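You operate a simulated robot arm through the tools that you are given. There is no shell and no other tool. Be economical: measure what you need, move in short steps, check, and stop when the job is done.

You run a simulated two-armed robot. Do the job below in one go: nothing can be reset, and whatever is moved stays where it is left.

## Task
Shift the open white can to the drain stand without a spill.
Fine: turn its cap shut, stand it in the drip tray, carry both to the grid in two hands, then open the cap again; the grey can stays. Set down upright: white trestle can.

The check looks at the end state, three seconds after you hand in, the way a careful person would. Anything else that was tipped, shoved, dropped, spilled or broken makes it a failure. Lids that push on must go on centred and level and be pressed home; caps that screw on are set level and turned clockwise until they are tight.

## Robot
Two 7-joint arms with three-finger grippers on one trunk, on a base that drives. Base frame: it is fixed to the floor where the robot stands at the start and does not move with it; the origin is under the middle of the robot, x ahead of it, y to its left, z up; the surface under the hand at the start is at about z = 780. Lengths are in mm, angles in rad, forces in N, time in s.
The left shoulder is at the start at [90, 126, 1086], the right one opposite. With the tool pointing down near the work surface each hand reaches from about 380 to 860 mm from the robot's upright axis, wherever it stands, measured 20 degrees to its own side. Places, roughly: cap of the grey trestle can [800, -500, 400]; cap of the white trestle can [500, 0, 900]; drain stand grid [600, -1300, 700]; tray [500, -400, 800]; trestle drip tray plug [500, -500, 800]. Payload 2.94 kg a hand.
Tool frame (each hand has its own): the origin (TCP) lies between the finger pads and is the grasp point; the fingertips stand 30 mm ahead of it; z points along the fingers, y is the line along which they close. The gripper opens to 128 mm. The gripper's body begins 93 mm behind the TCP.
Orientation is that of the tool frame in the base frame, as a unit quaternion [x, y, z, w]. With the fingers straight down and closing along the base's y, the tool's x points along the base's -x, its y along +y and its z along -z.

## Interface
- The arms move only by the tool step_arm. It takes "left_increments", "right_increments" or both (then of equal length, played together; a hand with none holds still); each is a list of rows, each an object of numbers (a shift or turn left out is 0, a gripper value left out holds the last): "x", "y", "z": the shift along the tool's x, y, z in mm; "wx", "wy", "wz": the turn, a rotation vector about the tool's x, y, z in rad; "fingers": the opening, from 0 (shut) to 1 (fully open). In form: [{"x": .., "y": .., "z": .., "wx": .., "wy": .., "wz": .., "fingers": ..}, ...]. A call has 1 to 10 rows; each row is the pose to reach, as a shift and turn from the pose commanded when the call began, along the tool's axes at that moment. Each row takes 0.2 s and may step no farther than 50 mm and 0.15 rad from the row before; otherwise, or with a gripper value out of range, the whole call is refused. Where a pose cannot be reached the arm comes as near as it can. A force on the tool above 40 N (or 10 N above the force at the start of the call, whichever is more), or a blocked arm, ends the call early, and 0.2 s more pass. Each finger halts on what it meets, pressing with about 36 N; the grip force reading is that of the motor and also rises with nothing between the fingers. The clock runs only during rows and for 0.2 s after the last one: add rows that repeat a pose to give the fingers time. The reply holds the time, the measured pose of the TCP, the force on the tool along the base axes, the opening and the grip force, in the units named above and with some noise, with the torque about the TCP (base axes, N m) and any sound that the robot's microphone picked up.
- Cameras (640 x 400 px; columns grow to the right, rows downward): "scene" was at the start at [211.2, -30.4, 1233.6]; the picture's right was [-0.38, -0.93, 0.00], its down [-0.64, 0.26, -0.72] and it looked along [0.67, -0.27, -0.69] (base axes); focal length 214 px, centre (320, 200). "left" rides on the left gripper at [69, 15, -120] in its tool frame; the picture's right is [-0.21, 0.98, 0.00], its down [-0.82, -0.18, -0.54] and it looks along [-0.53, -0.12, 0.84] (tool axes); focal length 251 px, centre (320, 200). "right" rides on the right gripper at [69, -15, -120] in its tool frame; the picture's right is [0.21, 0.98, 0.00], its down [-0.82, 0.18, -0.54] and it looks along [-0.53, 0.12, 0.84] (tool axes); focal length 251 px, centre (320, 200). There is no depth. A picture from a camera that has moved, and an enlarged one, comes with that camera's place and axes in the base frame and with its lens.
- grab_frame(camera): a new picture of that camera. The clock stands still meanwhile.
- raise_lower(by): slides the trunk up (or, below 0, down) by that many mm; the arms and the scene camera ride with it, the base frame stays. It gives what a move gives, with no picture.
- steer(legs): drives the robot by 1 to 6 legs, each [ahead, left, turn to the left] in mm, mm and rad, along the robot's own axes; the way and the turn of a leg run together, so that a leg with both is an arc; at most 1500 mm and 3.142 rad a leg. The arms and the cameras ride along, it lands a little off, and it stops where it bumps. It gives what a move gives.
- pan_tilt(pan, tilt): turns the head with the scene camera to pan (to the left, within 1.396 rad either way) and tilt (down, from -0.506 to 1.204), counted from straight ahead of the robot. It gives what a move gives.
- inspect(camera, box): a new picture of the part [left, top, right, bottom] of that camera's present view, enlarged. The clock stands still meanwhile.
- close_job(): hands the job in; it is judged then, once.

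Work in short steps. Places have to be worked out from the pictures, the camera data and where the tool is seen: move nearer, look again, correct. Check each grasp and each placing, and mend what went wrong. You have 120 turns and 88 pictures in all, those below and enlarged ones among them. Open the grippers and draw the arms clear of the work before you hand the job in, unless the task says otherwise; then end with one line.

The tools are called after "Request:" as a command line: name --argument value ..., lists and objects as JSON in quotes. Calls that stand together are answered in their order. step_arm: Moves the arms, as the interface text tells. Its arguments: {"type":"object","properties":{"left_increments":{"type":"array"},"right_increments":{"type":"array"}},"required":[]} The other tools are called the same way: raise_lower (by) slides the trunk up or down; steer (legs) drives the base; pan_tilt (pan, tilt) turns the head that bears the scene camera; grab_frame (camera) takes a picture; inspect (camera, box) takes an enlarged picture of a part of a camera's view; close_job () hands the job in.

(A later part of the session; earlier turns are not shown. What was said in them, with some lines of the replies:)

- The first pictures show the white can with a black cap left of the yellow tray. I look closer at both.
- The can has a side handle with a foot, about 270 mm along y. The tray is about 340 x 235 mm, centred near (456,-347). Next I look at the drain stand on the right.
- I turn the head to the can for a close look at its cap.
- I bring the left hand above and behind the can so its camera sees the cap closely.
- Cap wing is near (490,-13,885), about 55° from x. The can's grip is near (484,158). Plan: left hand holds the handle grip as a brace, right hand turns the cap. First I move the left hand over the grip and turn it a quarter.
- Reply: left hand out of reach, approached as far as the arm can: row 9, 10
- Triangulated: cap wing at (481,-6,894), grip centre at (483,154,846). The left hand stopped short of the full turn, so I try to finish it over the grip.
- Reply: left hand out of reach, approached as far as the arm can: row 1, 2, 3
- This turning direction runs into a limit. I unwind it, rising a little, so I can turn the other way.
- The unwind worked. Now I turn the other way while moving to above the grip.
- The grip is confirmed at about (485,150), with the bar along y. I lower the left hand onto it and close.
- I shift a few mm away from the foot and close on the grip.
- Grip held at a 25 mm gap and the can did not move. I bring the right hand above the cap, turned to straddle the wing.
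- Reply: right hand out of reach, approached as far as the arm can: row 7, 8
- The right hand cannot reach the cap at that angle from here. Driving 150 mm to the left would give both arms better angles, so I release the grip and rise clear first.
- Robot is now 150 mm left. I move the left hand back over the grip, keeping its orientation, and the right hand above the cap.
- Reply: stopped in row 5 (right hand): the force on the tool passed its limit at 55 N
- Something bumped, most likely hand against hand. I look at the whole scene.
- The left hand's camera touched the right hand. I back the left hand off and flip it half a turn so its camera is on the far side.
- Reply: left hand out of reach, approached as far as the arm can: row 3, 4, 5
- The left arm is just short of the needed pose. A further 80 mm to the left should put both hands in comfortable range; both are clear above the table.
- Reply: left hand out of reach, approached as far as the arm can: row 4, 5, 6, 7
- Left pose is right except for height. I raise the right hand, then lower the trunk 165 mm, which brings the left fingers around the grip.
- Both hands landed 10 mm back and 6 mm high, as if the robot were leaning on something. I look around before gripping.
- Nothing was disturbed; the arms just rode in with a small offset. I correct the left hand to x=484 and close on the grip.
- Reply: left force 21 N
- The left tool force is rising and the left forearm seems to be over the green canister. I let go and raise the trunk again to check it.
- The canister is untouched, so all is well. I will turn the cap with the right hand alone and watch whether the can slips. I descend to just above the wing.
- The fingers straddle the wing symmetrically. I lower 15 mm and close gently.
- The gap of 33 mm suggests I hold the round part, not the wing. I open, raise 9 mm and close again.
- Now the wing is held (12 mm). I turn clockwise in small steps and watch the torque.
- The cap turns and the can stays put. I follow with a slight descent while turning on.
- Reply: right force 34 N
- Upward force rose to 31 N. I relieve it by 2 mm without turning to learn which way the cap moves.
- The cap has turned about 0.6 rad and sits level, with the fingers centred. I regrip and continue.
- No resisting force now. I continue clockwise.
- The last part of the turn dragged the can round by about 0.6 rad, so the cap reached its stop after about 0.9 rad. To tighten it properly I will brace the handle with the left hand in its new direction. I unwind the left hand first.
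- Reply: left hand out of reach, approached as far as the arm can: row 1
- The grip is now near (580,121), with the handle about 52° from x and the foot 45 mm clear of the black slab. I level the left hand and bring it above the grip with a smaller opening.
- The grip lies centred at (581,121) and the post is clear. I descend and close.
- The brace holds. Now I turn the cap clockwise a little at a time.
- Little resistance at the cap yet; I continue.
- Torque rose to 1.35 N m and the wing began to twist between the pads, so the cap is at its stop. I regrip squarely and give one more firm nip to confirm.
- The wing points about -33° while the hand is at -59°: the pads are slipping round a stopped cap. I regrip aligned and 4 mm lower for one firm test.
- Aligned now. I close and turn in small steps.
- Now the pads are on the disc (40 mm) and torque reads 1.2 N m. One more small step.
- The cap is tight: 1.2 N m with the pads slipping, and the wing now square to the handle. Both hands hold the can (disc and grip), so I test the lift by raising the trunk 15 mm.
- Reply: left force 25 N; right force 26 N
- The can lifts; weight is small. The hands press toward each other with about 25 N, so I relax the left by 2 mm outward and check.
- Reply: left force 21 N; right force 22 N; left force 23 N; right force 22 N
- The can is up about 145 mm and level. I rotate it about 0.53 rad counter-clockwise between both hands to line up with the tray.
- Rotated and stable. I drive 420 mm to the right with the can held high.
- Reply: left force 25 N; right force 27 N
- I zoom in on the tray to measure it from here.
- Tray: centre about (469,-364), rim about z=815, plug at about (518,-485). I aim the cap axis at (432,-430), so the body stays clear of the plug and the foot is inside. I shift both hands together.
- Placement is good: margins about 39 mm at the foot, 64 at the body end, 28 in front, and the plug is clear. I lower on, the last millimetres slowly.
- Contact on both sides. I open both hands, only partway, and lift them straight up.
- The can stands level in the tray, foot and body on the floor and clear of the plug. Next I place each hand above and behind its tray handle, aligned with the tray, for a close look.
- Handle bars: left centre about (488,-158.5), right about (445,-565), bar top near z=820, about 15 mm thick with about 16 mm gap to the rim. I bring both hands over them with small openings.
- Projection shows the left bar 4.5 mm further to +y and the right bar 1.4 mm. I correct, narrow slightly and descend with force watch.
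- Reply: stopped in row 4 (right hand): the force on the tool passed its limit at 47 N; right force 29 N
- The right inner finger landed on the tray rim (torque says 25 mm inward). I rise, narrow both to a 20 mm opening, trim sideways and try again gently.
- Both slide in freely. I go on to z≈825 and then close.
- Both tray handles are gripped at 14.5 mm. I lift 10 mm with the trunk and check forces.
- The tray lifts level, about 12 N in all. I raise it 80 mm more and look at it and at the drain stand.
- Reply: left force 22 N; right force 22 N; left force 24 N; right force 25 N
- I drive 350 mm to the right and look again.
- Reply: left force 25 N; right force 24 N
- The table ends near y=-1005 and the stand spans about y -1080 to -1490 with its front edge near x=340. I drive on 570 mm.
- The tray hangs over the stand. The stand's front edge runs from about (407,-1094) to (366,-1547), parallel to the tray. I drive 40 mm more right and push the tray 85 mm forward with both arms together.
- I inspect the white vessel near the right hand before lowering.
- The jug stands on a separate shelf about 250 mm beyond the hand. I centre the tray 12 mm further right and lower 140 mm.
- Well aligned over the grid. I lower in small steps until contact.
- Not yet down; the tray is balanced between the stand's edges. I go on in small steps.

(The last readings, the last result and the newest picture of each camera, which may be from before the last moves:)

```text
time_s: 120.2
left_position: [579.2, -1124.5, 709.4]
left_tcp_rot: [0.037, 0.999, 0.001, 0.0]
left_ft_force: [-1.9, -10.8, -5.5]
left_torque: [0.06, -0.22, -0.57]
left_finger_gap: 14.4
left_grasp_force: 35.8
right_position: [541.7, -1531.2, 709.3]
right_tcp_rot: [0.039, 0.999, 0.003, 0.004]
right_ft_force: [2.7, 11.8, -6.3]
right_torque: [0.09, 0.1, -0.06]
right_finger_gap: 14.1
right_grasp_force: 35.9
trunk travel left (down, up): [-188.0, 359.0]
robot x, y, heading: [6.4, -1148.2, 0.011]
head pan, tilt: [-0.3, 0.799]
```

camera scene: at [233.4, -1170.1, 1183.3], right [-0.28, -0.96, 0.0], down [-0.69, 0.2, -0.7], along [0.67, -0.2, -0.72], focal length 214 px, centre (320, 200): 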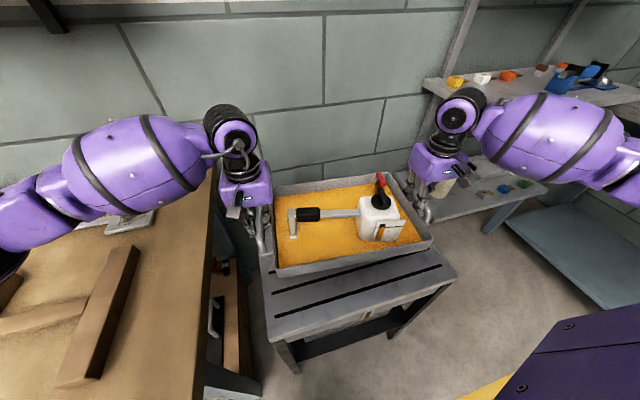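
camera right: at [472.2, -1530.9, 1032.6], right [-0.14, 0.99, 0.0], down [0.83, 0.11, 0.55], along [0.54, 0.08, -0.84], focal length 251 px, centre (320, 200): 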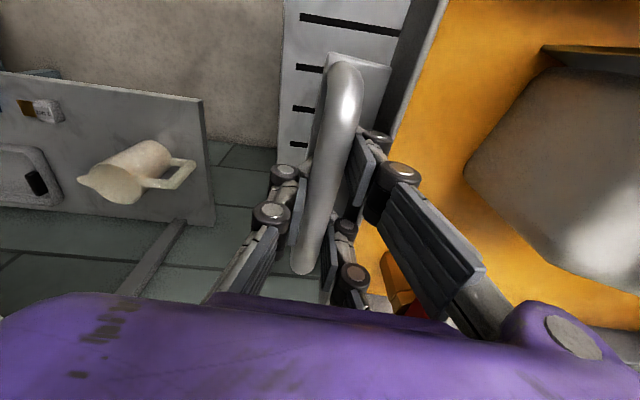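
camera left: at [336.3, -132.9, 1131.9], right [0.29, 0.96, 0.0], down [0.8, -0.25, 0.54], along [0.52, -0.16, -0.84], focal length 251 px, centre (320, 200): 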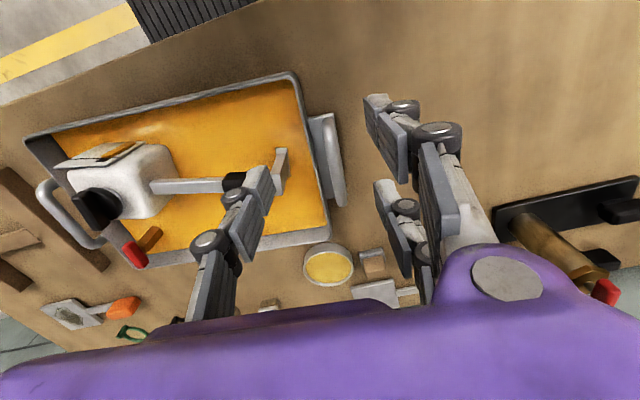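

Request:
raise_lower --by -5

Request:
raise_lower --by -5

Request:
inspect --camera "scene" --box '[240, 150, 480, 330]'

```text
time_s: 120.7
left_position: [579.4, -1124.8, 704.4]
left_tcp_rot: [0.037, 0.999, 0.001, 0.001]
left_ft_force: [-2.9, -11.7, -6.2]
left_torque: [0.1, -0.38, -0.58]
left_finger_gap: 14.4
left_grasp_force: 35.8
right_position: [542.1, -1532.6, 704.0]
right_tcp_rot: [0.039, 0.999, 0.003, 0.003]
right_ft_force: [2.7, 11.8, -6.8]
right_torque: [0.07, 0.26, -0.06]
right_finger_gap: 14.2
right_grasp_force: 36.1
trunk travel left (down, up): [-183.0, 364.0]
robot x, y, heading: [9.9, -1151.6, 0.011]
head pan, tilt: [-0.3, 0.799]
```

```text
time_s: 121.2
left_position: [579.6, -1123.7, 700.9]
left_tcp_rot: [0.035, 0.999, 0.0, 0.001]
left_ft_force: [0.1, -13.0, -0.4]
left_torque: [0.12, 1.32, -0.18]
left_finger_gap: 14.1
left_grasp_force: 36.0
right_position: [542.2, -1532.8, 702.2]
right_tcp_rot: [0.038, 0.999, 0.002, 0.006]
right_ft_force: [2.6, 10.2, 19.0]
right_torque: [0.5, 1.82, 0.35]
right_finger_gap: 14.4
right_grasp_force: 35.7
trunk travel left (down, up): [-178.0, 369.0]
robot x, y, heading: [5.5, -1147.1, 0.011]
head pan, tilt: [-0.3, 0.799]
```

```text
2.22 times, centred on (360, 240) of scene
camera zoom: at [258.5, -1169.1, 1101.3], right [-0.28, -0.96, 0.0], down [-0.69, 0.2, -0.7], along [0.67, -0.2, -0.72], focal length 477 px, centre (231, 111)
```

zoom: 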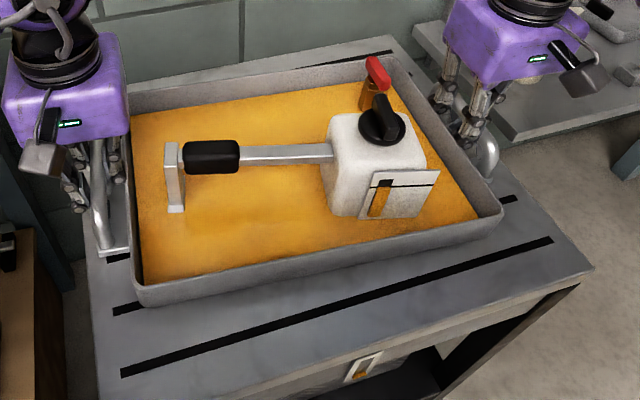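

Contact: the right side carries, the left nearly. One last 2 mm settles it before release.

Request:
raise_lower --by -2

Request:
step_arm --left_increments '[{"fingers": 0.13}, {"fingers": 0.15}, {"fingers": 0.15}]' --right_increments '[{"fingers": 0.13}, {"fingers": 0.15}, {"fingers": 0.15}]'

```text
time_s: 121.8
left_position: [578.3, -1123.8, 701.1]
left_tcp_rot: [0.035, 0.999, 0.0, 0.004]
left_ft_force: [5.4, -14.0, 9.4]
left_torque: [0.07, 0.95, -0.12]
left_finger_gap: 14.0
left_grasp_force: 35.6
right_position: [541.8, -1531.8, 700.7]
right_tcp_rot: [0.04, 0.999, 0.002, 0.008]
right_ft_force: [3.0, 6.3, 37.3]
right_torque: [0.68, 1.17, 0.17]
right_finger_gap: 14.5
right_grasp_force: 36.4
trunk travel left (down, up): [-176.0, 371.0]
robot x, y, heading: [9.6, -1148.2, 0.015]
head pan, tilt: [-0.3, 0.799]
```

```text
time_s: 122.5
left_position: [579.6, -1122.6, 700.6]
left_tcp_rot: [0.035, 0.999, 0.001, 0.002]
left_ft_force: [9.3, 1.1, 22.4]
left_torque: [0.38, 0.18, -0.18]
left_finger_gap: 20.6
left_grasp_force: 2.7
right_position: [541.2, -1532.1, 699.9]
right_tcp_rot: [0.039, 0.999, 0.002, 0.007]
right_ft_force: [8.5, -2.2, 33.8]
right_torque: [0.36, 0.32, -0.08]
right_finger_gap: 19.3
right_grasp_force: 0.1
trunk travel left (down, up): [-176.0, 371.0]
robot x, y, heading: [6.5, -1145.4, 0.008]
head pan, tilt: [-0.3, 0.799]
```

The fingertips rest on the handle plates. I raise both hands straight up.

Request:
step_arm --left_increments '[{"z": -5}, {"z": -12}, {"z": -20}, {"z": -30}]' --right_increments '[{"z": -5}, {"z": -12}, {"z": -20}, {"z": -30}]'

Request:
inspect --camera "scene" --box '[220, 130, 500, 330]'

```text
time_s: 123.5
left_position: [579.5, -1123.6, 728.7]
left_tcp_rot: [0.037, 0.999, 0.001, 0.001]
left_ft_force: [-0.3, 0.8, -5.9]
left_torque: [0.17, -0.03, -0.06]
left_finger_gap: 19.9
left_grasp_force: 0.0
right_position: [540.3, -1533.5, 727.0]
right_tcp_rot: [0.04, 0.999, 0.002, 0.002]
right_ft_force: [0.2, -1.3, -6.8]
right_torque: [-0.23, -0.09, 0.04]
right_finger_gap: 20.0
right_grasp_force: 0.1
trunk travel left (down, up): [-176.0, 371.0]
robot x, y, heading: [7.2, -1151.7, 0.015]
head pan, tilt: [-0.3, 0.799]
```

```text
2.00 times, centred on (360, 230) of scene
camera zoom: at [260.5, -1169.8, 1098.4], right [-0.28, -0.96, 0.0], down [-0.69, 0.2, -0.7], along [0.67, -0.2, -0.72], focal length 429 px, centre (240, 140)
```

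zoom: 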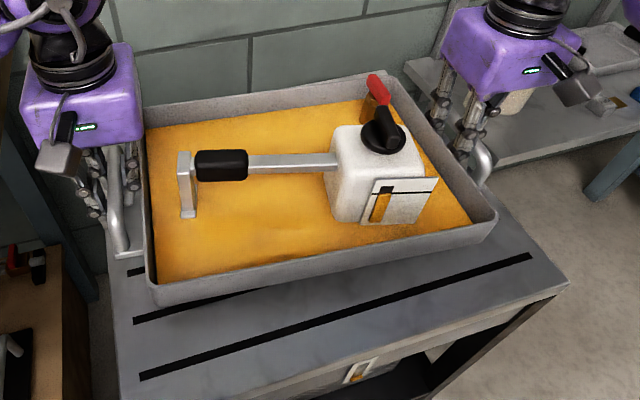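

The hands still carry the tray: torque shows the inner fingers caught under its rim lip. I set it down again, narrow the opening and shift outward slightly before rising.

Request:
step_arm --left_increments '[{"z": 8}, {"z": 16}, {"z": 22}, {"z": 26}]' --right_increments '[{"z": 8}, {"z": 16}, {"z": 22}, {"z": 25}]'

Request:
step_arm --left_increments '[{"fingers": 0.128}, {"y": 0.8, "fingers": 0.128}, {"y": 0.8}]' --right_increments '[{"fingers": 0.128}, {"y": -0.8, "fingers": 0.128}, {"y": -0.8}]'

```text
time_s: 124.5
left_position: [579.3, -1125.1, 703.1]
left_tcp_rot: [0.037, 0.999, 0.0, 0.003]
left_ft_force: [1.1, 1.6, 5.1]
left_torque: [-0.11, -0.02, 0.0]
left_finger_gap: 19.0
left_grasp_force: 0.1
right_position: [541.8, -1532.7, 703.1]
right_tcp_rot: [0.039, 0.999, 0.003, 0.004]
right_ft_force: [-0.6, -1.3, -7.4]
right_torque: [-0.25, 0.3, -0.1]
right_finger_gap: 19.8
right_grasp_force: 0.1
trunk travel left (down, up): [-176.0, 371.0]
robot x, y, heading: [9.1, -1148.1, 0.013]
head pan, tilt: [-0.3, 0.799]
```

```text
time_s: 125.3
left_position: [580.1, -1122.8, 703.8]
left_tcp_rot: [0.037, 0.999, 0.0, 0.001]
left_ft_force: [5.4, -3.2, 8.6]
left_torque: [0.0, 0.05, -0.03]
left_finger_gap: 17.4
left_grasp_force: 0.0
right_position: [543.3, -1533.6, 702.7]
right_tcp_rot: [0.039, 0.999, 0.004, 0.004]
right_ft_force: [1.6, 0.5, -1.9]
right_torque: [-0.11, 0.43, -0.09]
right_finger_gap: 17.6
right_grasp_force: 0.4
trunk travel left (down, up): [-176.0, 371.0]
robot x, y, heading: [9.7, -1151.4, 0.009]
head pan, tilt: [-0.3, 0.799]
```

Request:
step_arm --left_increments '[{"z": -1}, {"z": -2}]' --right_increments '[{"z": 1}, {"z": 1.5}]'

Request:
step_arm --left_increments '[{"z": -3}, {"z": -6}]' --right_increments '[{"z": -3}, {"z": -6}]'

```text
time_s: 126.0
left_position: [578.1, -1121.9, 703.7]
left_tcp_rot: [0.036, 0.999, 0.001, -0.001]
left_ft_force: [1.5, -0.3, -5.1]
left_torque: [0.12, 0.0, -0.07]
left_finger_gap: 17.7
left_grasp_force: 0.9
right_position: [541.7, -1532.0, 701.8]
right_tcp_rot: [0.04, 0.999, 0.003, 0.005]
right_ft_force: [1.6, 0.1, 15.5]
right_torque: [0.16, 0.64, -0.06]
right_finger_gap: 16.3
right_grasp_force: 0.1
trunk travel left (down, up): [-176.0, 371.0]
robot x, y, heading: [6.4, -1148.9, 0.009]
head pan, tilt: [-0.3, 0.799]
```

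```text
time_s: 126.5
left_position: [579.4, -1123.5, 709.0]
left_tcp_rot: [0.036, 0.999, 0.0, 0.0]
left_ft_force: [-1.1, -0.3, -5.5]
left_torque: [0.16, -0.02, -0.04]
left_finger_gap: 16.9
left_grasp_force: 0.3
right_position: [540.4, -1533.3, 704.3]
right_tcp_rot: [0.039, 0.999, 0.002, 0.002]
right_ft_force: [-0.6, -1.0, -6.9]
right_torque: [-0.23, -0.08, -0.1]
right_finger_gap: 17.2
right_grasp_force: 0.2
trunk travel left (down, up): [-176.0, 371.0]
robot x, y, heading: [7.5, -1153.7, 0.008]
head pan, tilt: [-0.3, 0.799]
```

Still carried at about 30 mm inward of each hand. I look closely at the right hand's fingers.

Request:
inspect --camera "right" --box '[240, 40, 460, 240]'

Request:
inspect --camera "scene" --box '[230, 150, 330, 290]'

```text
2.00 times, centred on (350, 140) of right
camera zoom: at [471.1, -1545.0, 822.9], right [-0.14, 0.99, 0.0], down [0.83, 0.11, 0.54], along [0.54, 0.08, -0.84], focal length 503 px, centre (260, 320)
```

zoom: 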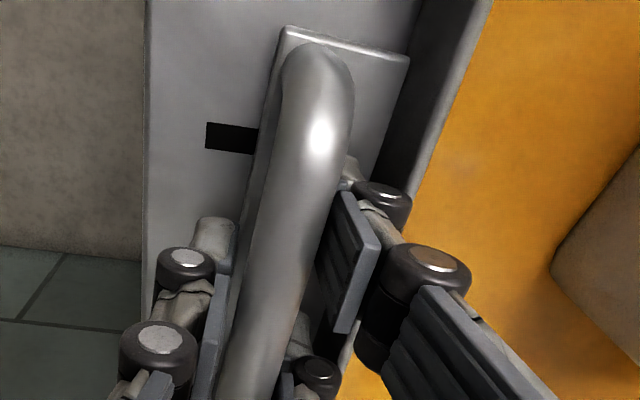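

```text
2.86 times, centred on (280, 220) of scene
camera zoom: at [260.7, -1170.0, 1098.3], right [-0.28, -0.96, 0.0], down [-0.69, 0.2, -0.7], along [0.67, -0.2, -0.72], focal length 613 px, centre (434, 143)
```

zoom: 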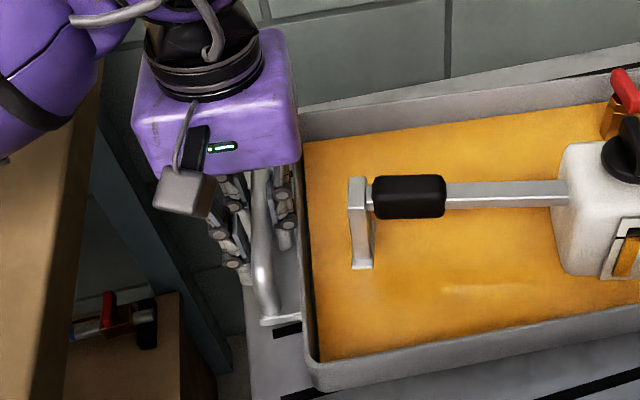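

The lower knuckles of the inner fingers sit under the rim after pressing a few mm too deep. I set the tray down, close almost to the bar (15 mm) so they draw outward, and rise.

Request:
step_arm --left_increments '[{"z": 4}, {"z": 7}, {"z": 7, "fingers": 0.118}, {"z": 7, "fingers": 0.118}]' --right_increments '[{"z": 3}, {"z": 5}, {"z": 5, "fingers": 0.118}, {"z": 5, "fingers": 0.118}]'

Request:
step_arm --left_increments '[{"z": -3}, {"z": -6}, {"z": -9}]'

```text
time_s: 127.5
left_position: [577.8, -1122.3, 704.2]
left_tcp_rot: [0.036, 0.999, 0.0, 0.001]
left_ft_force: [4.4, -2.2, 1.1]
left_torque: [0.04, -0.02, -0.03]
left_finger_gap: 16.2
left_grasp_force: 1.1
right_position: [541.0, -1533.6, 703.3]
right_tcp_rot: [0.039, 0.999, 0.003, 0.006]
right_ft_force: [0.4, 4.1, 11.4]
right_torque: [0.06, 0.37, -0.1]
right_finger_gap: 16.2
right_grasp_force: 0.4
trunk travel left (down, up): [-176.0, 371.0]
robot x, y, heading: [7.8, -1151.7, 0.01]
head pan, tilt: [-0.3, 0.799]
```

```text
time_s: 128.3
left_position: [578.7, -1123.7, 713.6]
left_tcp_rot: [0.037, 0.999, -0.001, 0.001]
left_ft_force: [0.0, -2.2, -0.3]
left_torque: [-0.02, -0.02, 0.0]
left_finger_gap: 17.1
left_grasp_force: 0.8
right_position: [541.5, -1532.5, 702.4]
right_tcp_rot: [0.039, 0.999, 0.002, 0.005]
right_ft_force: [3.6, 4.0, 15.7]
right_torque: [0.11, 0.36, -0.11]
right_finger_gap: 16.3
right_grasp_force: 1.3
trunk travel left (down, up): [-176.0, 371.0]
robot x, y, heading: [6.9, -1148.2, 0.009]
head pan, tilt: [-0.3, 0.799]
```

The left hand comes free with no load. I continue it upward and do the same on the right.

Request:
step_arm --left_increments '[{"z": -5}, {"z": -10}, {"z": -15}, {"z": -25}]' --right_increments '[{"z": -2}, {"z": -4}, {"z": -7}, {"z": -10}]'

```text
time_s: 129.3
left_position: [580.4, -1124.1, 738.4]
left_tcp_rot: [0.037, 0.999, 0.001, 0.001]
left_ft_force: [-0.6, -2.1, 0.0]
left_torque: [-0.06, -0.06, 0.01]
left_finger_gap: 16.8
left_grasp_force: 0.6
right_position: [540.7, -1533.6, 711.6]
right_tcp_rot: [0.039, 0.999, 0.003, 0.002]
right_ft_force: [-0.6, 2.4, -8.0]
right_torque: [-0.17, 0.11, -0.05]
right_finger_gap: 18.1
right_grasp_force: 1.6
trunk travel left (down, up): [-176.0, 371.0]
robot x, y, heading: [5.3, -1147.8, 0.009]
head pan, tilt: [-0.3, 0.799]
```

Left is free. The right one is still caught, so I set it down again, close a touch more and retry.

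Request:
step_arm --right_increments '[{"z": 5}, {"z": 8.5}, {"z": 8.5, "y": -1, "fingers": 0.11}, {"z": 8.5, "y": -1.5, "fingers": 0.11}]'

Request:
step_arm --right_increments '[{"z": -2}, {"z": -4}, {"z": -6}, {"z": -8}]'

```text
time_s: 130.3
left_position: [579.6, -1124.7, 737.8]
left_tcp_rot: [0.036, 0.999, 0.001, 0.0]
left_ft_force: [1.4, -4.9, 1.4]
left_torque: [-0.13, -0.06, 0.0]
left_finger_gap: 18.1
left_grasp_force: 2.1
right_position: [540.7, -1532.8, 703.2]
right_tcp_rot: [0.039, 0.999, 0.003, 0.004]
right_ft_force: [-0.9, 3.3, 0.7]
right_torque: [-0.11, -0.3, -0.04]
right_finger_gap: 16.9
right_grasp_force: 2.2
trunk travel left (down, up): [-176.0, 371.0]
robot x, y, heading: [7.8, -1150.5, 0.011]
head pan, tilt: [-0.3, 0.799]
```

```text
time_s: 131.3
left_position: [580.4, -1124.3, 735.0]
left_tcp_rot: [0.037, 0.999, 0.001, -0.001]
left_ft_force: [-1.0, -3.0, -0.8]
left_torque: [-0.11, 0.03, -0.02]
left_finger_gap: 17.1
left_grasp_force: 1.5
right_position: [541.3, -1534.5, 711.2]
right_tcp_rot: [0.039, 0.999, 0.003, 0.004]
right_ft_force: [-0.3, 4.2, -8.2]
right_torque: [-0.16, -0.01, -0.01]
right_finger_gap: 18.0
right_grasp_force: 2.7
trunk travel left (down, up): [-176.0, 371.0]
robot x, y, heading: [10.2, -1149.6, 0.012]
head pan, tilt: [-0.3, 0.799]
```

The near knuckle of the inner finger pair on the right hand overlaps the rim by about a millimetre. I set the tray down, yaw the right hand about 0.06 rad counter-clockwise to swing it clear, and rise.

Request:
step_arm --right_increments '[{"z": 5}, {"z": 8.5}, {"z": 8.5, "fingers": 0.14, "wz": -0.03}, {"z": 8.5, "wz": -0.06}, {"z": 8.5, "wz": -0.06, "fingers": 0.12}]'

Request:
step_arm --right_increments '[{"z": -2}, {"z": -4}, {"z": -6}, {"z": -8}]'

```text
time_s: 132.6
left_position: [579.9, -1123.1, 737.9]
left_tcp_rot: [0.036, 0.999, 0.001, 0.001]
left_ft_force: [-1.3, -5.7, 1.5]
left_torque: [-0.17, 0.01, -0.06]
left_finger_gap: 19.0
left_grasp_force: 3.2
right_position: [541.7, -1532.6, 704.9]
right_tcp_rot: [0.008, 1.0, 0.002, 0.006]
right_ft_force: [9.1, 6.8, 14.2]
right_torque: [0.19, 0.36, -0.63]
right_finger_gap: 20.1
right_grasp_force: 2.8
trunk travel left (down, up): [-176.0, 371.0]
robot x, y, heading: [4.1, -1149.1, 0.015]
head pan, tilt: [-0.3, 0.799]
```

```text
time_s: 133.6
left_position: [579.1, -1124.2, 736.8]
left_tcp_rot: [0.036, 0.999, 0.0, -0.001]
left_ft_force: [-1.8, -7.1, -0.7]
left_torque: [-0.13, 0.17, -0.06]
left_finger_gap: 19.9
left_grasp_force: 3.6
right_position: [540.0, -1534.5, 710.6]
right_tcp_rot: [0.009, 1.0, 0.002, 0.003]
right_ft_force: [1.8, 7.5, -6.6]
right_torque: [-0.1, -0.32, -0.37]
right_finger_gap: 22.0
right_grasp_force: 4.2
trunk travel left (down, up): [-176.0, 371.0]
robot x, y, heading: [5.8, -1153.2, 0.014]
head pan, tilt: [-0.3, 0.799]
```

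The hands now pull outward against the bars. I take the left hand fully up and relax the right inward by 2 mm.

Request:
step_arm --left_increments '[{"y": -1, "z": -6}, {"y": -1, "z": -15}, {"y": -1, "z": -30}, {"y": -1, "z": -50}]' --right_increments '[{"z": 3}, {"z": 7, "y": 1}, {"z": 7, "y": 2}, {"z": 7, "y": 2}]'

Request:
inspect --camera "scene" --box '[220, 130, 500, 330]'

```text
time_s: 134.6
left_position: [579.4, -1124.4, 788.5]
left_tcp_rot: [0.036, 0.999, 0.0, 0.0]
left_ft_force: [-1.0, 0.9, 0.0]
left_torque: [-0.01, 0.0, 0.0]
left_finger_gap: 15.0
left_grasp_force: 0.0
right_position: [541.6, -1533.8, 705.8]
right_tcp_rot: [0.01, 1.0, 0.002, 0.006]
right_ft_force: [3.1, -7.1, 15.5]
right_torque: [0.11, 0.2, -1.19]
right_finger_gap: 16.6
right_grasp_force: 23.0
trunk travel left (down, up): [-176.0, 371.0]
robot x, y, heading: [10.2, -1149.2, 0.009]
head pan, tilt: [-0.3, 0.799]
```

```text
2.00 times, centred on (360, 230) of scene
camera zoom: at [259.1, -1169.5, 1098.9], right [-0.28, -0.96, 0.0], down [-0.69, 0.2, -0.7], along [0.67, -0.2, -0.72], focal length 429 px, centre (240, 140)
```

zoom: 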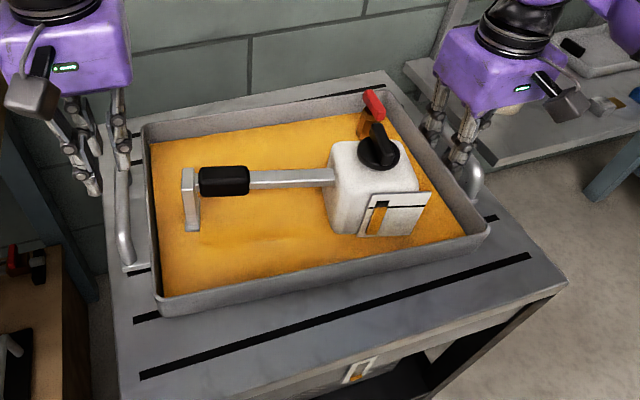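

Left is fully free and the tray stands on the grid. On the right I restore the yaw, open to 19 mm and centre.

Request:
step_arm --right_increments '[{"z": -1, "fingers": 0.15, "wz": 0.03}, {"z": -1.5, "wz": 0.06}, {"z": -1.5, "wz": 0.06}]'

Request:
step_arm --right_increments '[{"z": -2}, {"z": -4}, {"z": -6}]'

```text
time_s: 135.3
left_position: [579.3, -1124.1, 787.0]
left_tcp_rot: [0.036, 0.999, 0.0, 0.0]
left_ft_force: [-0.8, 0.6, -0.6]
left_torque: [0.01, -0.01, 0.02]
left_finger_gap: 15.2
left_grasp_force: 0.1
right_position: [538.9, -1532.6, 704.7]
right_tcp_rot: [0.039, 0.999, 0.002, 0.002]
right_ft_force: [-1.4, -3.1, -0.7]
right_torque: [-0.02, -0.04, 0.0]
right_finger_gap: 18.0
right_grasp_force: 0.1
trunk travel left (down, up): [-176.0, 371.0]
robot x, y, heading: [5.9, -1148.7, 0.013]
head pan, tilt: [-0.3, 0.799]
```

```text
time_s: 136.2
left_position: [580.0, -1124.9, 787.7]
left_tcp_rot: [0.036, 0.999, 0.001, 0.001]
left_ft_force: [0.7, 0.4, -0.2]
left_torque: [-0.01, -0.04, -0.02]
left_finger_gap: 14.9
left_grasp_force: 0.1
right_position: [540.8, -1533.7, 710.7]
right_tcp_rot: [0.039, 0.999, 0.002, 0.004]
right_ft_force: [-0.2, -1.8, -1.2]
right_torque: [-0.1, -0.02, 0.02]
right_finger_gap: 17.9
right_grasp_force: 0.1
trunk travel left (down, up): [-176.0, 371.0]
robot x, y, heading: [6.9, -1148.3, 0.012]
head pan, tilt: [-0.3, 0.799]
```

The right hand now rises almost without load (-1 N). I continue slowly.

Request:
step_arm --right_increments '[{"z": -3}, {"z": -6}, {"z": -9}, {"z": -12}]'

```text
time_s: 137.2
left_position: [579.6, -1123.5, 786.8]
left_tcp_rot: [0.036, 0.999, 0.002, 0.001]
left_ft_force: [-0.3, -0.5, 0.6]
left_torque: [0.02, 0.0, -0.01]
left_finger_gap: 15.1
left_grasp_force: 0.0
right_position: [540.5, -1533.0, 722.0]
right_tcp_rot: [0.039, 0.999, 0.003, 0.004]
right_ft_force: [-0.5, 0.2, 0.2]
right_torque: [0.02, 0.01, -0.02]
right_finger_gap: 19.1
right_grasp_force: 0.2
trunk travel left (down, up): [-176.0, 371.0]
robot x, y, heading: [10.2, -1147.3, 0.01]
head pan, tilt: [-0.3, 0.799]
```

Both hands are free of the tray. I raise them and look at the can to plan the cap opening.

Request:
step_arm --left_increments '[{"z": -40}, {"z": -80}, {"z": -110}, {"z": -110}]' --right_increments '[{"z": -45}, {"z": -90}, {"z": -135}, {"z": -170}]'

Request:
inspect --camera "scene" --box '[260, 140, 460, 300]'

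```text
time_s: 138.2
left_position: [581.2, -1124.7, 898.3]
left_tcp_rot: [0.036, 0.999, 0.001, 0.001]
left_ft_force: [0.4, -0.1, 0.6]
left_torque: [-0.04, 0.0, 0.01]
left_finger_gap: 15.1
left_grasp_force: 0.0
right_position: [540.4, -1532.4, 893.3]
right_tcp_rot: [0.039, 0.999, 0.002, 0.003]
right_ft_force: [0.8, 0.7, -0.2]
right_torque: [0.04, 0.0, 0.0]
right_finger_gap: 19.2
right_grasp_force: 0.0
trunk travel left (down, up): [-176.0, 371.0]
robot x, y, heading: [10.0, -1151.6, 0.013]
head pan, tilt: [-0.3, 0.799]
```

```text
2.50 times, centred on (360, 220) of scene
camera zoom: at [259.9, -1169.2, 1098.6], right [-0.28, -0.96, 0.0], down [-0.69, 0.2, -0.7], along [0.67, -0.2, -0.72], focal length 536 px, centre (220, 150)
```

zoom: 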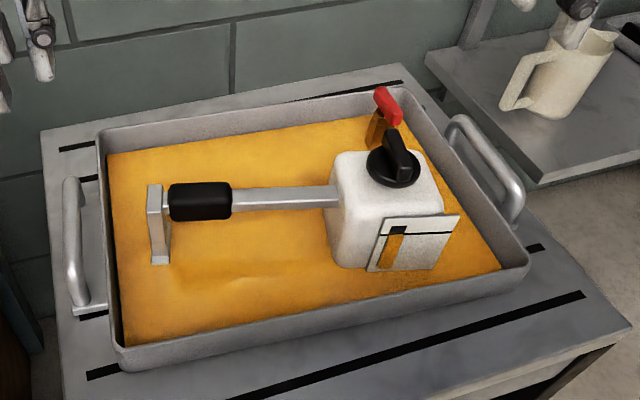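

Everything sits well on the grid. I bring the left hand over the can's grip at about (548,-1236), turned a quarter, and the right hand above the cap at about (518,-1398).

Request:
step_arm --left_increments '[{"x": 3, "y": -11, "wz": -0.14, "fingers": 0.5}, {"x": 5, "y": -22, "wz": -0.28}, {"x": 8, "y": -33, "wz": -0.42}, {"x": 10, "y": -45, "wz": -0.56}, {"x": 13, "y": -57, "wz": -0.7}, {"x": 15, "y": -68, "wz": -0.85}, {"x": 18, "y": -80, "wz": -1.0}, {"x": 20, "y": -92, "wz": -1.15}, {"x": 23, "y": -103, "wz": -1.3}, {"x": 25, "y": -113, "wz": -1.45}]' --right_increments '[{"x": 3, "y": 13, "fingers": 0.45}, {"x": 6, "y": 26}, {"x": 10, "y": 40}, {"x": 13, "y": 53}, {"x": 16, "y": 66}, {"x": 20, "y": 80, "wz": 0.03}, {"x": 23, "y": 93, "wz": 0.05}, {"x": 26, "y": 106, "wz": 0.07}, {"x": 29, "y": 119, "wz": 0.07}, {"x": 32, "y": 132, "wz": 0.07}]'

Request:
grab_frame --camera "right"

Request:
grab_frame --camera "left"

```text
time_s: 140.3
left_position: [545.8, -1233.7, 895.7]
left_tcp_rot: [-0.637, 0.771, 0.001, 0.001]
left_ft_force: [0.3, 0.1, -0.2]
left_torque: [0.0, -0.02, -0.02]
left_finger_gap: 64.0
left_grasp_force: 0.1
right_position: [517.0, -1398.6, 893.6]
right_tcp_rot: [0.074, 0.997, 0.003, 0.003]
right_ft_force: [0.5, 0.2, 0.4]
right_torque: [-0.01, 0.02, 0.0]
right_finger_gap: 57.8
right_grasp_force: 0.0
trunk travel left (down, up): [-176.0, 371.0]
robot x, y, heading: [7.2, -1149.0, 0.01]
head pan, tilt: [-0.3, 0.799]
```

```text
7 pictures are left
camera right: at [448.0, -1404.5, 1012.6], right [-0.07, 1.0, 0.0], down [0.84, 0.05, 0.55], along [0.55, 0.04, -0.84], focal length 251 px, centre (320, 200)
```

right: 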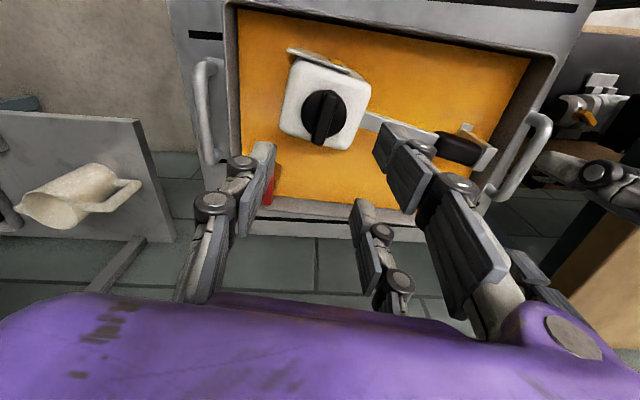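

```text
6 pictures are left
camera left: at [518.7, -1299.8, 1016.0], right [-0.92, 0.4, 0.0], down [0.33, 0.77, 0.54], along [0.22, 0.5, -0.84], focal length 251 px, centre (320, 200)
```

left: 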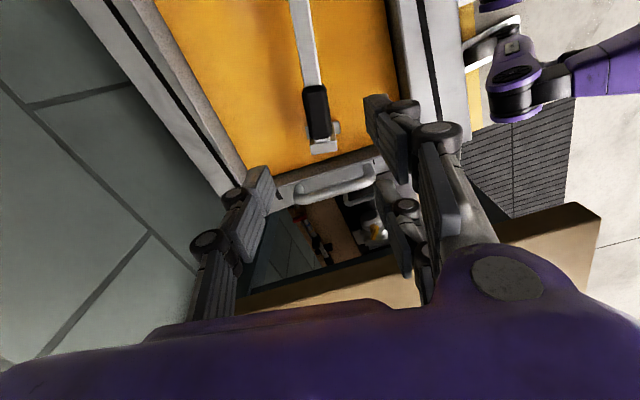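

Cap centre is (511,-1395), wing top z≈775, wing at -6°. The grip is at (552,-1236) with the handle at 75°. Left hand goes down and grips first.

Request:
step_arm --left_increments '[{"x": 5, "y": -6.5, "z": 45, "wz": 0.063}, {"x": 5, "y": -6.5, "z": 90, "wz": 0.063}, {"x": 5, "y": -6.5, "z": 135, "wz": 0.063}, {"x": 5, "y": -6.5, "z": 167, "wz": 0.063}, {"x": 5, "y": -6.5, "z": 167, "wz": 0.063, "fingers": 0.3}, {"x": 5, "y": -6.5, "z": 167, "wz": 0.063, "fingers": 0.0}, {"x": 5, "y": -6.5, "z": 167, "wz": 0.063, "fingers": 0.0}]'

```text
time_s: 141.9
left_position: [551.6, -1241.6, 730.1]
left_tcp_rot: [-0.611, 0.792, -0.001, 0.002]
left_ft_force: [1.4, -1.3, 2.6]
left_torque: [-0.13, 0.11, 0.2]
left_finger_gap: 26.5
left_grasp_force: 36.1
right_position: [519.0, -1398.9, 895.1]
right_tcp_rot: [0.075, 0.997, 0.003, 0.004]
right_ft_force: [0.0, -0.7, 0.9]
right_torque: [0.0, -0.03, -0.02]
right_finger_gap: 57.4
right_grasp_force: 0.1
trunk travel left (down, up): [-176.0, 371.0]
robot x, y, heading: [11.8, -1153.3, 0.016]
head pan, tilt: [-0.3, 0.799]
```

Grip held (26.5 mm). The right hand descends to the wing and closes.

Request:
step_arm --right_increments '[{"x": 7.5, "y": 2.2, "z": 40, "wz": -0.045}, {"x": 7.5, "y": 2.2, "z": 75, "wz": -0.045}, {"x": 7.5, "y": 2.2, "z": 91, "wz": -0.045}, {"x": 7.5, "y": 2.2, "z": 91, "wz": -0.045, "fingers": 0.2}, {"x": 7.5, "y": 2.2, "z": 91, "wz": -0.045, "fingers": 0.0}, {"x": 7.5, "y": 2.2, "z": 91, "wz": -0.045, "fingers": 0.0}]'

```text
time_s: 143.3
left_position: [550.2, -1240.5, 730.9]
left_tcp_rot: [-0.611, 0.792, -0.001, 0.001]
left_ft_force: [0.4, -8.4, 0.8]
left_torque: [0.53, 0.29, 0.63]
left_finger_gap: 26.4
left_grasp_force: 36.3
right_position: [509.9, -1394.9, 803.0]
right_tcp_rot: [0.052, 0.999, 0.003, 0.004]
right_ft_force: [-1.4, 3.6, 12.6]
right_torque: [0.04, 0.27, -0.13]
right_finger_gap: 11.4
right_grasp_force: 36.3
trunk travel left (down, up): [-176.0, 371.0]
robot x, y, heading: [10.0, -1148.4, 0.01]
head pan, tilt: [-0.3, 0.799]
```

The wing is held (11.4 mm). I turn counter-clockwise in steps.

Request:
step_arm --right_increments '[{"wz": -0.08}, {"wz": -0.16}, {"wz": -0.24}]'

```text
time_s: 144.2
left_position: [550.6, -1240.4, 731.5]
left_tcp_rot: [-0.611, 0.792, -0.001, 0.001]
left_ft_force: [-0.1, -14.4, 0.2]
left_torque: [0.6, 0.54, 0.68]
left_finger_gap: 26.4
left_grasp_force: 35.8
right_position: [509.9, -1395.4, 803.3]
right_tcp_rot: [-0.069, 0.998, 0.003, 0.004]
right_ft_force: [-2.7, 15.1, 9.8]
right_torque: [0.16, 0.49, -0.12]
right_finger_gap: 10.4
right_grasp_force: 36.1
trunk travel left (down, up): [-176.0, 371.0]
robot x, y, heading: [5.3, -1148.7, 0.01]
head pan, tilt: [-0.3, 0.799]
```

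Torque is low and the gap fell to 10.4; I check whether the wing follows.

Request:
inspect --camera "right" --box '[220, 100, 440, 260]'

```text
2.50 times, centred on (330, 180) of right
camera zoom: at [444.4, -1421.5, 921.2], right [-0.35, 0.94, 0.0], down [0.78, 0.29, 0.55], along [0.51, 0.19, -0.84], focal length 629 px, centre (295, 250)
```

zoom: 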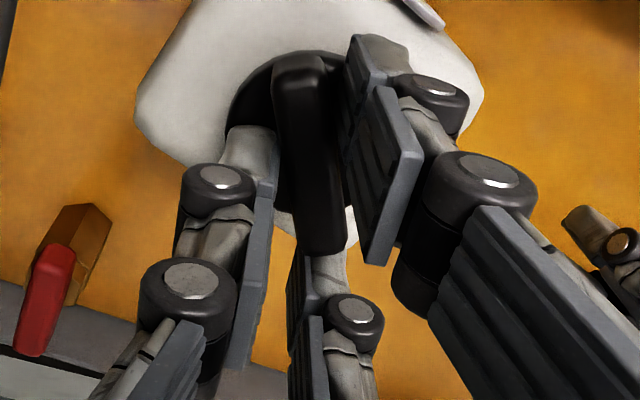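

The wing has turned to about +28° (47° short of the handle, against 34° at the start and 85° when shut), so the cap is unscrewing. I turn 0.28 rad further, back to its original open position.

Request:
step_arm --right_increments '[{"wz": -0.1}, {"wz": -0.2}, {"wz": -0.28}]'

Request:
inspect --camera "right" --box '[220, 100, 440, 260]'

```text
time_s: 144.9
left_position: [550.5, -1242.4, 731.8]
left_tcp_rot: [-0.61, 0.792, -0.002, 0.0]
left_ft_force: [-4.4, -24.3, 8.9]
left_torque: [0.07, 0.68, 0.75]
left_finger_gap: 27.0
left_grasp_force: 35.9
right_position: [511.6, -1394.8, 804.1]
right_tcp_rot: [-0.207, 0.978, 0.002, 0.006]
right_ft_force: [2.1, 27.8, 0.7]
right_torque: [0.5, 0.19, -0.56]
right_finger_gap: 10.4
right_grasp_force: 36.2
trunk travel left (down, up): [-176.0, 371.0]
robot x, y, heading: [6.9, -1142.6, 0.014]
head pan, tilt: [-0.3, 0.799]
```

```text
2.50 times, centred on (330, 180) of right
camera zoom: at [454.0, -1438.6, 921.0], right [-0.59, 0.81, 0.0], down [0.67, 0.49, 0.55], along [0.44, 0.33, -0.83], focal length 629 px, centre (295, 250)
```

zoom: 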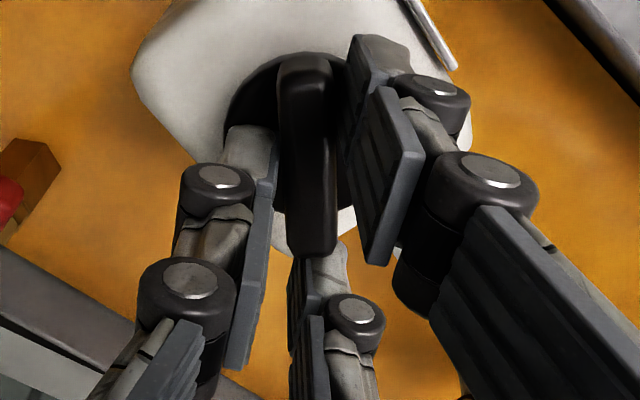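

The wing is now at about 41°, 34° from the handle: its original open position. I add a slight margin of 0.1 rad while easing the sideways pull, then release the cap and rise.

Request:
step_arm --right_increments '[{"wz": -0.05, "y": 1}, {"wz": -0.1, "y": 1.5}, {"wz": -0.1, "y": 1.5}]'

Request:
step_arm --right_increments '[{"fingers": 0.3}, {"fingers": 0.45}, {"fingers": 0.45}, {"z": -30}, {"z": -70}, {"z": -110}]'

Request:
inspect --camera "right" --box '[220, 40, 440, 200]'

```text
time_s: 145.8
left_position: [552.0, -1241.2, 731.2]
left_tcp_rot: [-0.61, 0.792, -0.001, 0.0]
left_ft_force: [-3.8, -24.7, 10.5]
left_torque: [-0.38, 0.68, 0.83]
left_finger_gap: 26.8
left_grasp_force: 36.1
right_position: [510.9, -1394.4, 802.8]
right_tcp_rot: [-0.255, 0.967, 0.002, 0.005]
right_ft_force: [2.0, 25.5, -4.1]
right_torque: [0.37, 0.15, -0.52]
right_finger_gap: 11.2
right_grasp_force: 35.8
trunk travel left (down, up): [-176.0, 371.0]
robot x, y, heading: [8.8, -1148.3, 0.011]
head pan, tilt: [-0.3, 0.799]
```

```text
time_s: 147.2
left_position: [552.6, -1241.3, 730.6]
left_tcp_rot: [-0.61, 0.792, 0.001, 0.001]
left_ft_force: [-0.4, 0.9, 1.0]
left_torque: [0.58, -0.08, 0.06]
left_finger_gap: 26.5
left_grasp_force: 36.0
right_position: [509.5, -1395.1, 911.5]
right_tcp_rot: [-0.255, 0.967, 0.001, 0.004]
right_ft_force: [-0.4, -0.2, -0.2]
right_torque: [0.02, 0.02, -0.01]
right_finger_gap: 57.7
right_grasp_force: 0.1
trunk travel left (down, up): [-176.0, 371.0]
robot x, y, heading: [6.8, -1150.5, 0.013]
head pan, tilt: [-0.3, 0.799]
```

```text
2.50 times, centred on (330, 120) of right
camera zoom: at [457.3, -1443.2, 1031.0], right [-0.67, 0.74, 0.0], down [0.62, 0.56, 0.55], along [0.41, 0.37, -0.84], focal length 629 px, centre (295, 400)
```

zoom: 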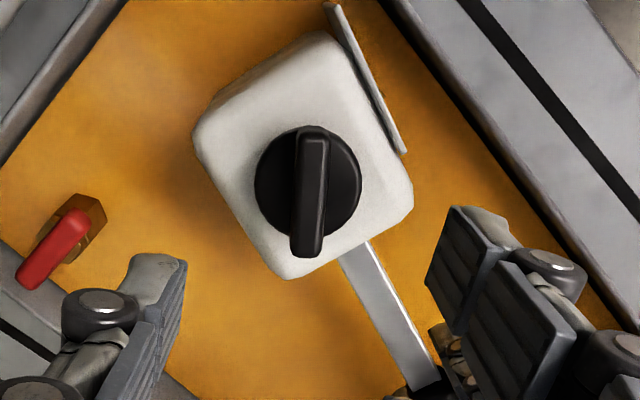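

The wing is back at 34° from the handle, exactly as when it was open at the start, and it did not go further: the open stop. I release the handle and lift the left hand clear.

Request:
step_arm --left_increments '[{"fingers": 0.35}, {"fingers": 0.5}, {"fingers": 0.5}, {"z": -30}, {"z": -75}, {"z": -120}, {"z": -165}, {"z": -200}]' --right_increments '[{}, {}, {}, {}, {}, {"z": -30}, {"z": -60}, {"z": -90}]'

Request:
raise_lower --by 120

Request:
grab_frame --camera "scene"

```text
time_s: 148.9
left_position: [549.6, -1240.6, 932.1]
left_tcp_rot: [-0.611, 0.792, 0.0, 0.001]
left_ft_force: [-0.6, 0.6, -0.3]
left_torque: [-0.01, -0.02, 0.01]
left_finger_gap: 64.0
left_grasp_force: 0.1
right_position: [508.3, -1394.6, 1004.8]
right_tcp_rot: [-0.255, 0.967, 0.002, 0.005]
right_ft_force: [0.5, 0.1, -0.3]
right_torque: [-0.01, -0.04, 0.02]
right_finger_gap: 57.5
right_grasp_force: 0.0
trunk travel left (down, up): [-176.0, 371.0]
robot x, y, heading: [8.8, -1145.6, 0.012]
head pan, tilt: [-0.3, 0.799]
```

```text
time_s: 150.4
left_position: [551.9, -1241.5, 1049.3]
left_tcp_rot: [-0.611, 0.792, 0.0, 0.001]
left_ft_force: [0.3, -0.3, 0.0]
left_torque: [0.0, 0.01, -0.01]
left_finger_gap: 64.1
left_grasp_force: 0.0
right_position: [510.5, -1395.7, 1122.0]
right_tcp_rot: [-0.255, 0.967, 0.002, 0.004]
right_ft_force: [-0.3, 0.7, -0.9]
right_torque: [0.01, 0.03, 0.02]
right_finger_gap: 57.4
right_grasp_force: 0.1
trunk travel left (down, up): [-296.0, 251.0]
robot x, y, heading: [7.9, -1152.8, 0.016]
head pan, tilt: [-0.3, 0.799]
```

```text
2 pictures are left
camera scene: at [221.7, -1170.1, 1226.6], right [-0.28, -0.96, 0.0], down [-0.69, 0.2, -0.7], along [0.67, -0.2, -0.72], focal length 214 px, centre (320, 200)
```

scene: 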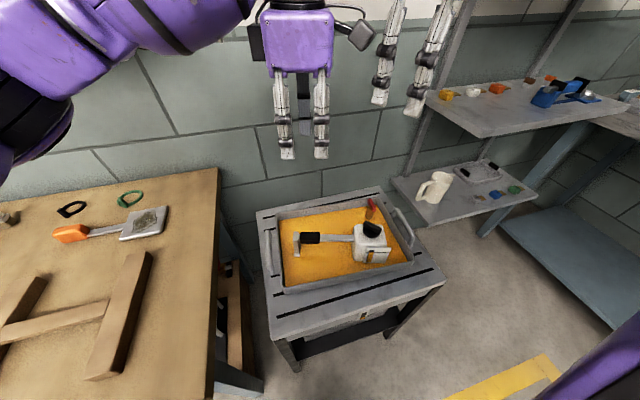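

The tray and can stand squarely on the grid, the can upright, and nothing else is disturbed. I open the grippers fully and draw the hands back.

Request:
step_arm --left_increments '[{"z": -10, "fingers": 1.0}, {"z": -20, "fingers": 1.0}, {"z": -20}]' --right_increments '[{"z": -10, "fingers": 1.0}, {"z": -20, "fingers": 1.0}, {"z": -20}]'

Request:
close_job

```text
time_s: 151.2
left_position: [552.4, -1239.7, 1070.5]
left_tcp_rot: [-0.612, 0.791, 0.0, 0.001]
left_ft_force: [7.8, 26.0, 12.6]
left_torque: [-4.46, 1.42, -0.43]
left_finger_gap: 127.8
left_grasp_force: 0.1
right_position: [508.3, -1398.1, 1142.3]
right_tcp_rot: [-0.255, 0.967, 0.001, 0.001]
right_ft_force: [-7.9, -24.2, -11.8]
right_torque: [0.84, -0.29, 0.61]
right_finger_gap: 116.3
right_grasp_force: 0.0
trunk travel left (down, up): [-296.0, 251.0]
robot x, y, heading: [8.5, -1148.9, 0.016]
head pan, tilt: [-0.3, 0.799]
```

```text
The job is handed in.
```

The white can stands upright in its drip tray on the drain-stand grid. I turned the cap shut for the move and opened it again to its starting position; the grey can was not touched, and I saw no spill. On the final opening the two hands touched each other lightly (about 25 N), clear above the work.
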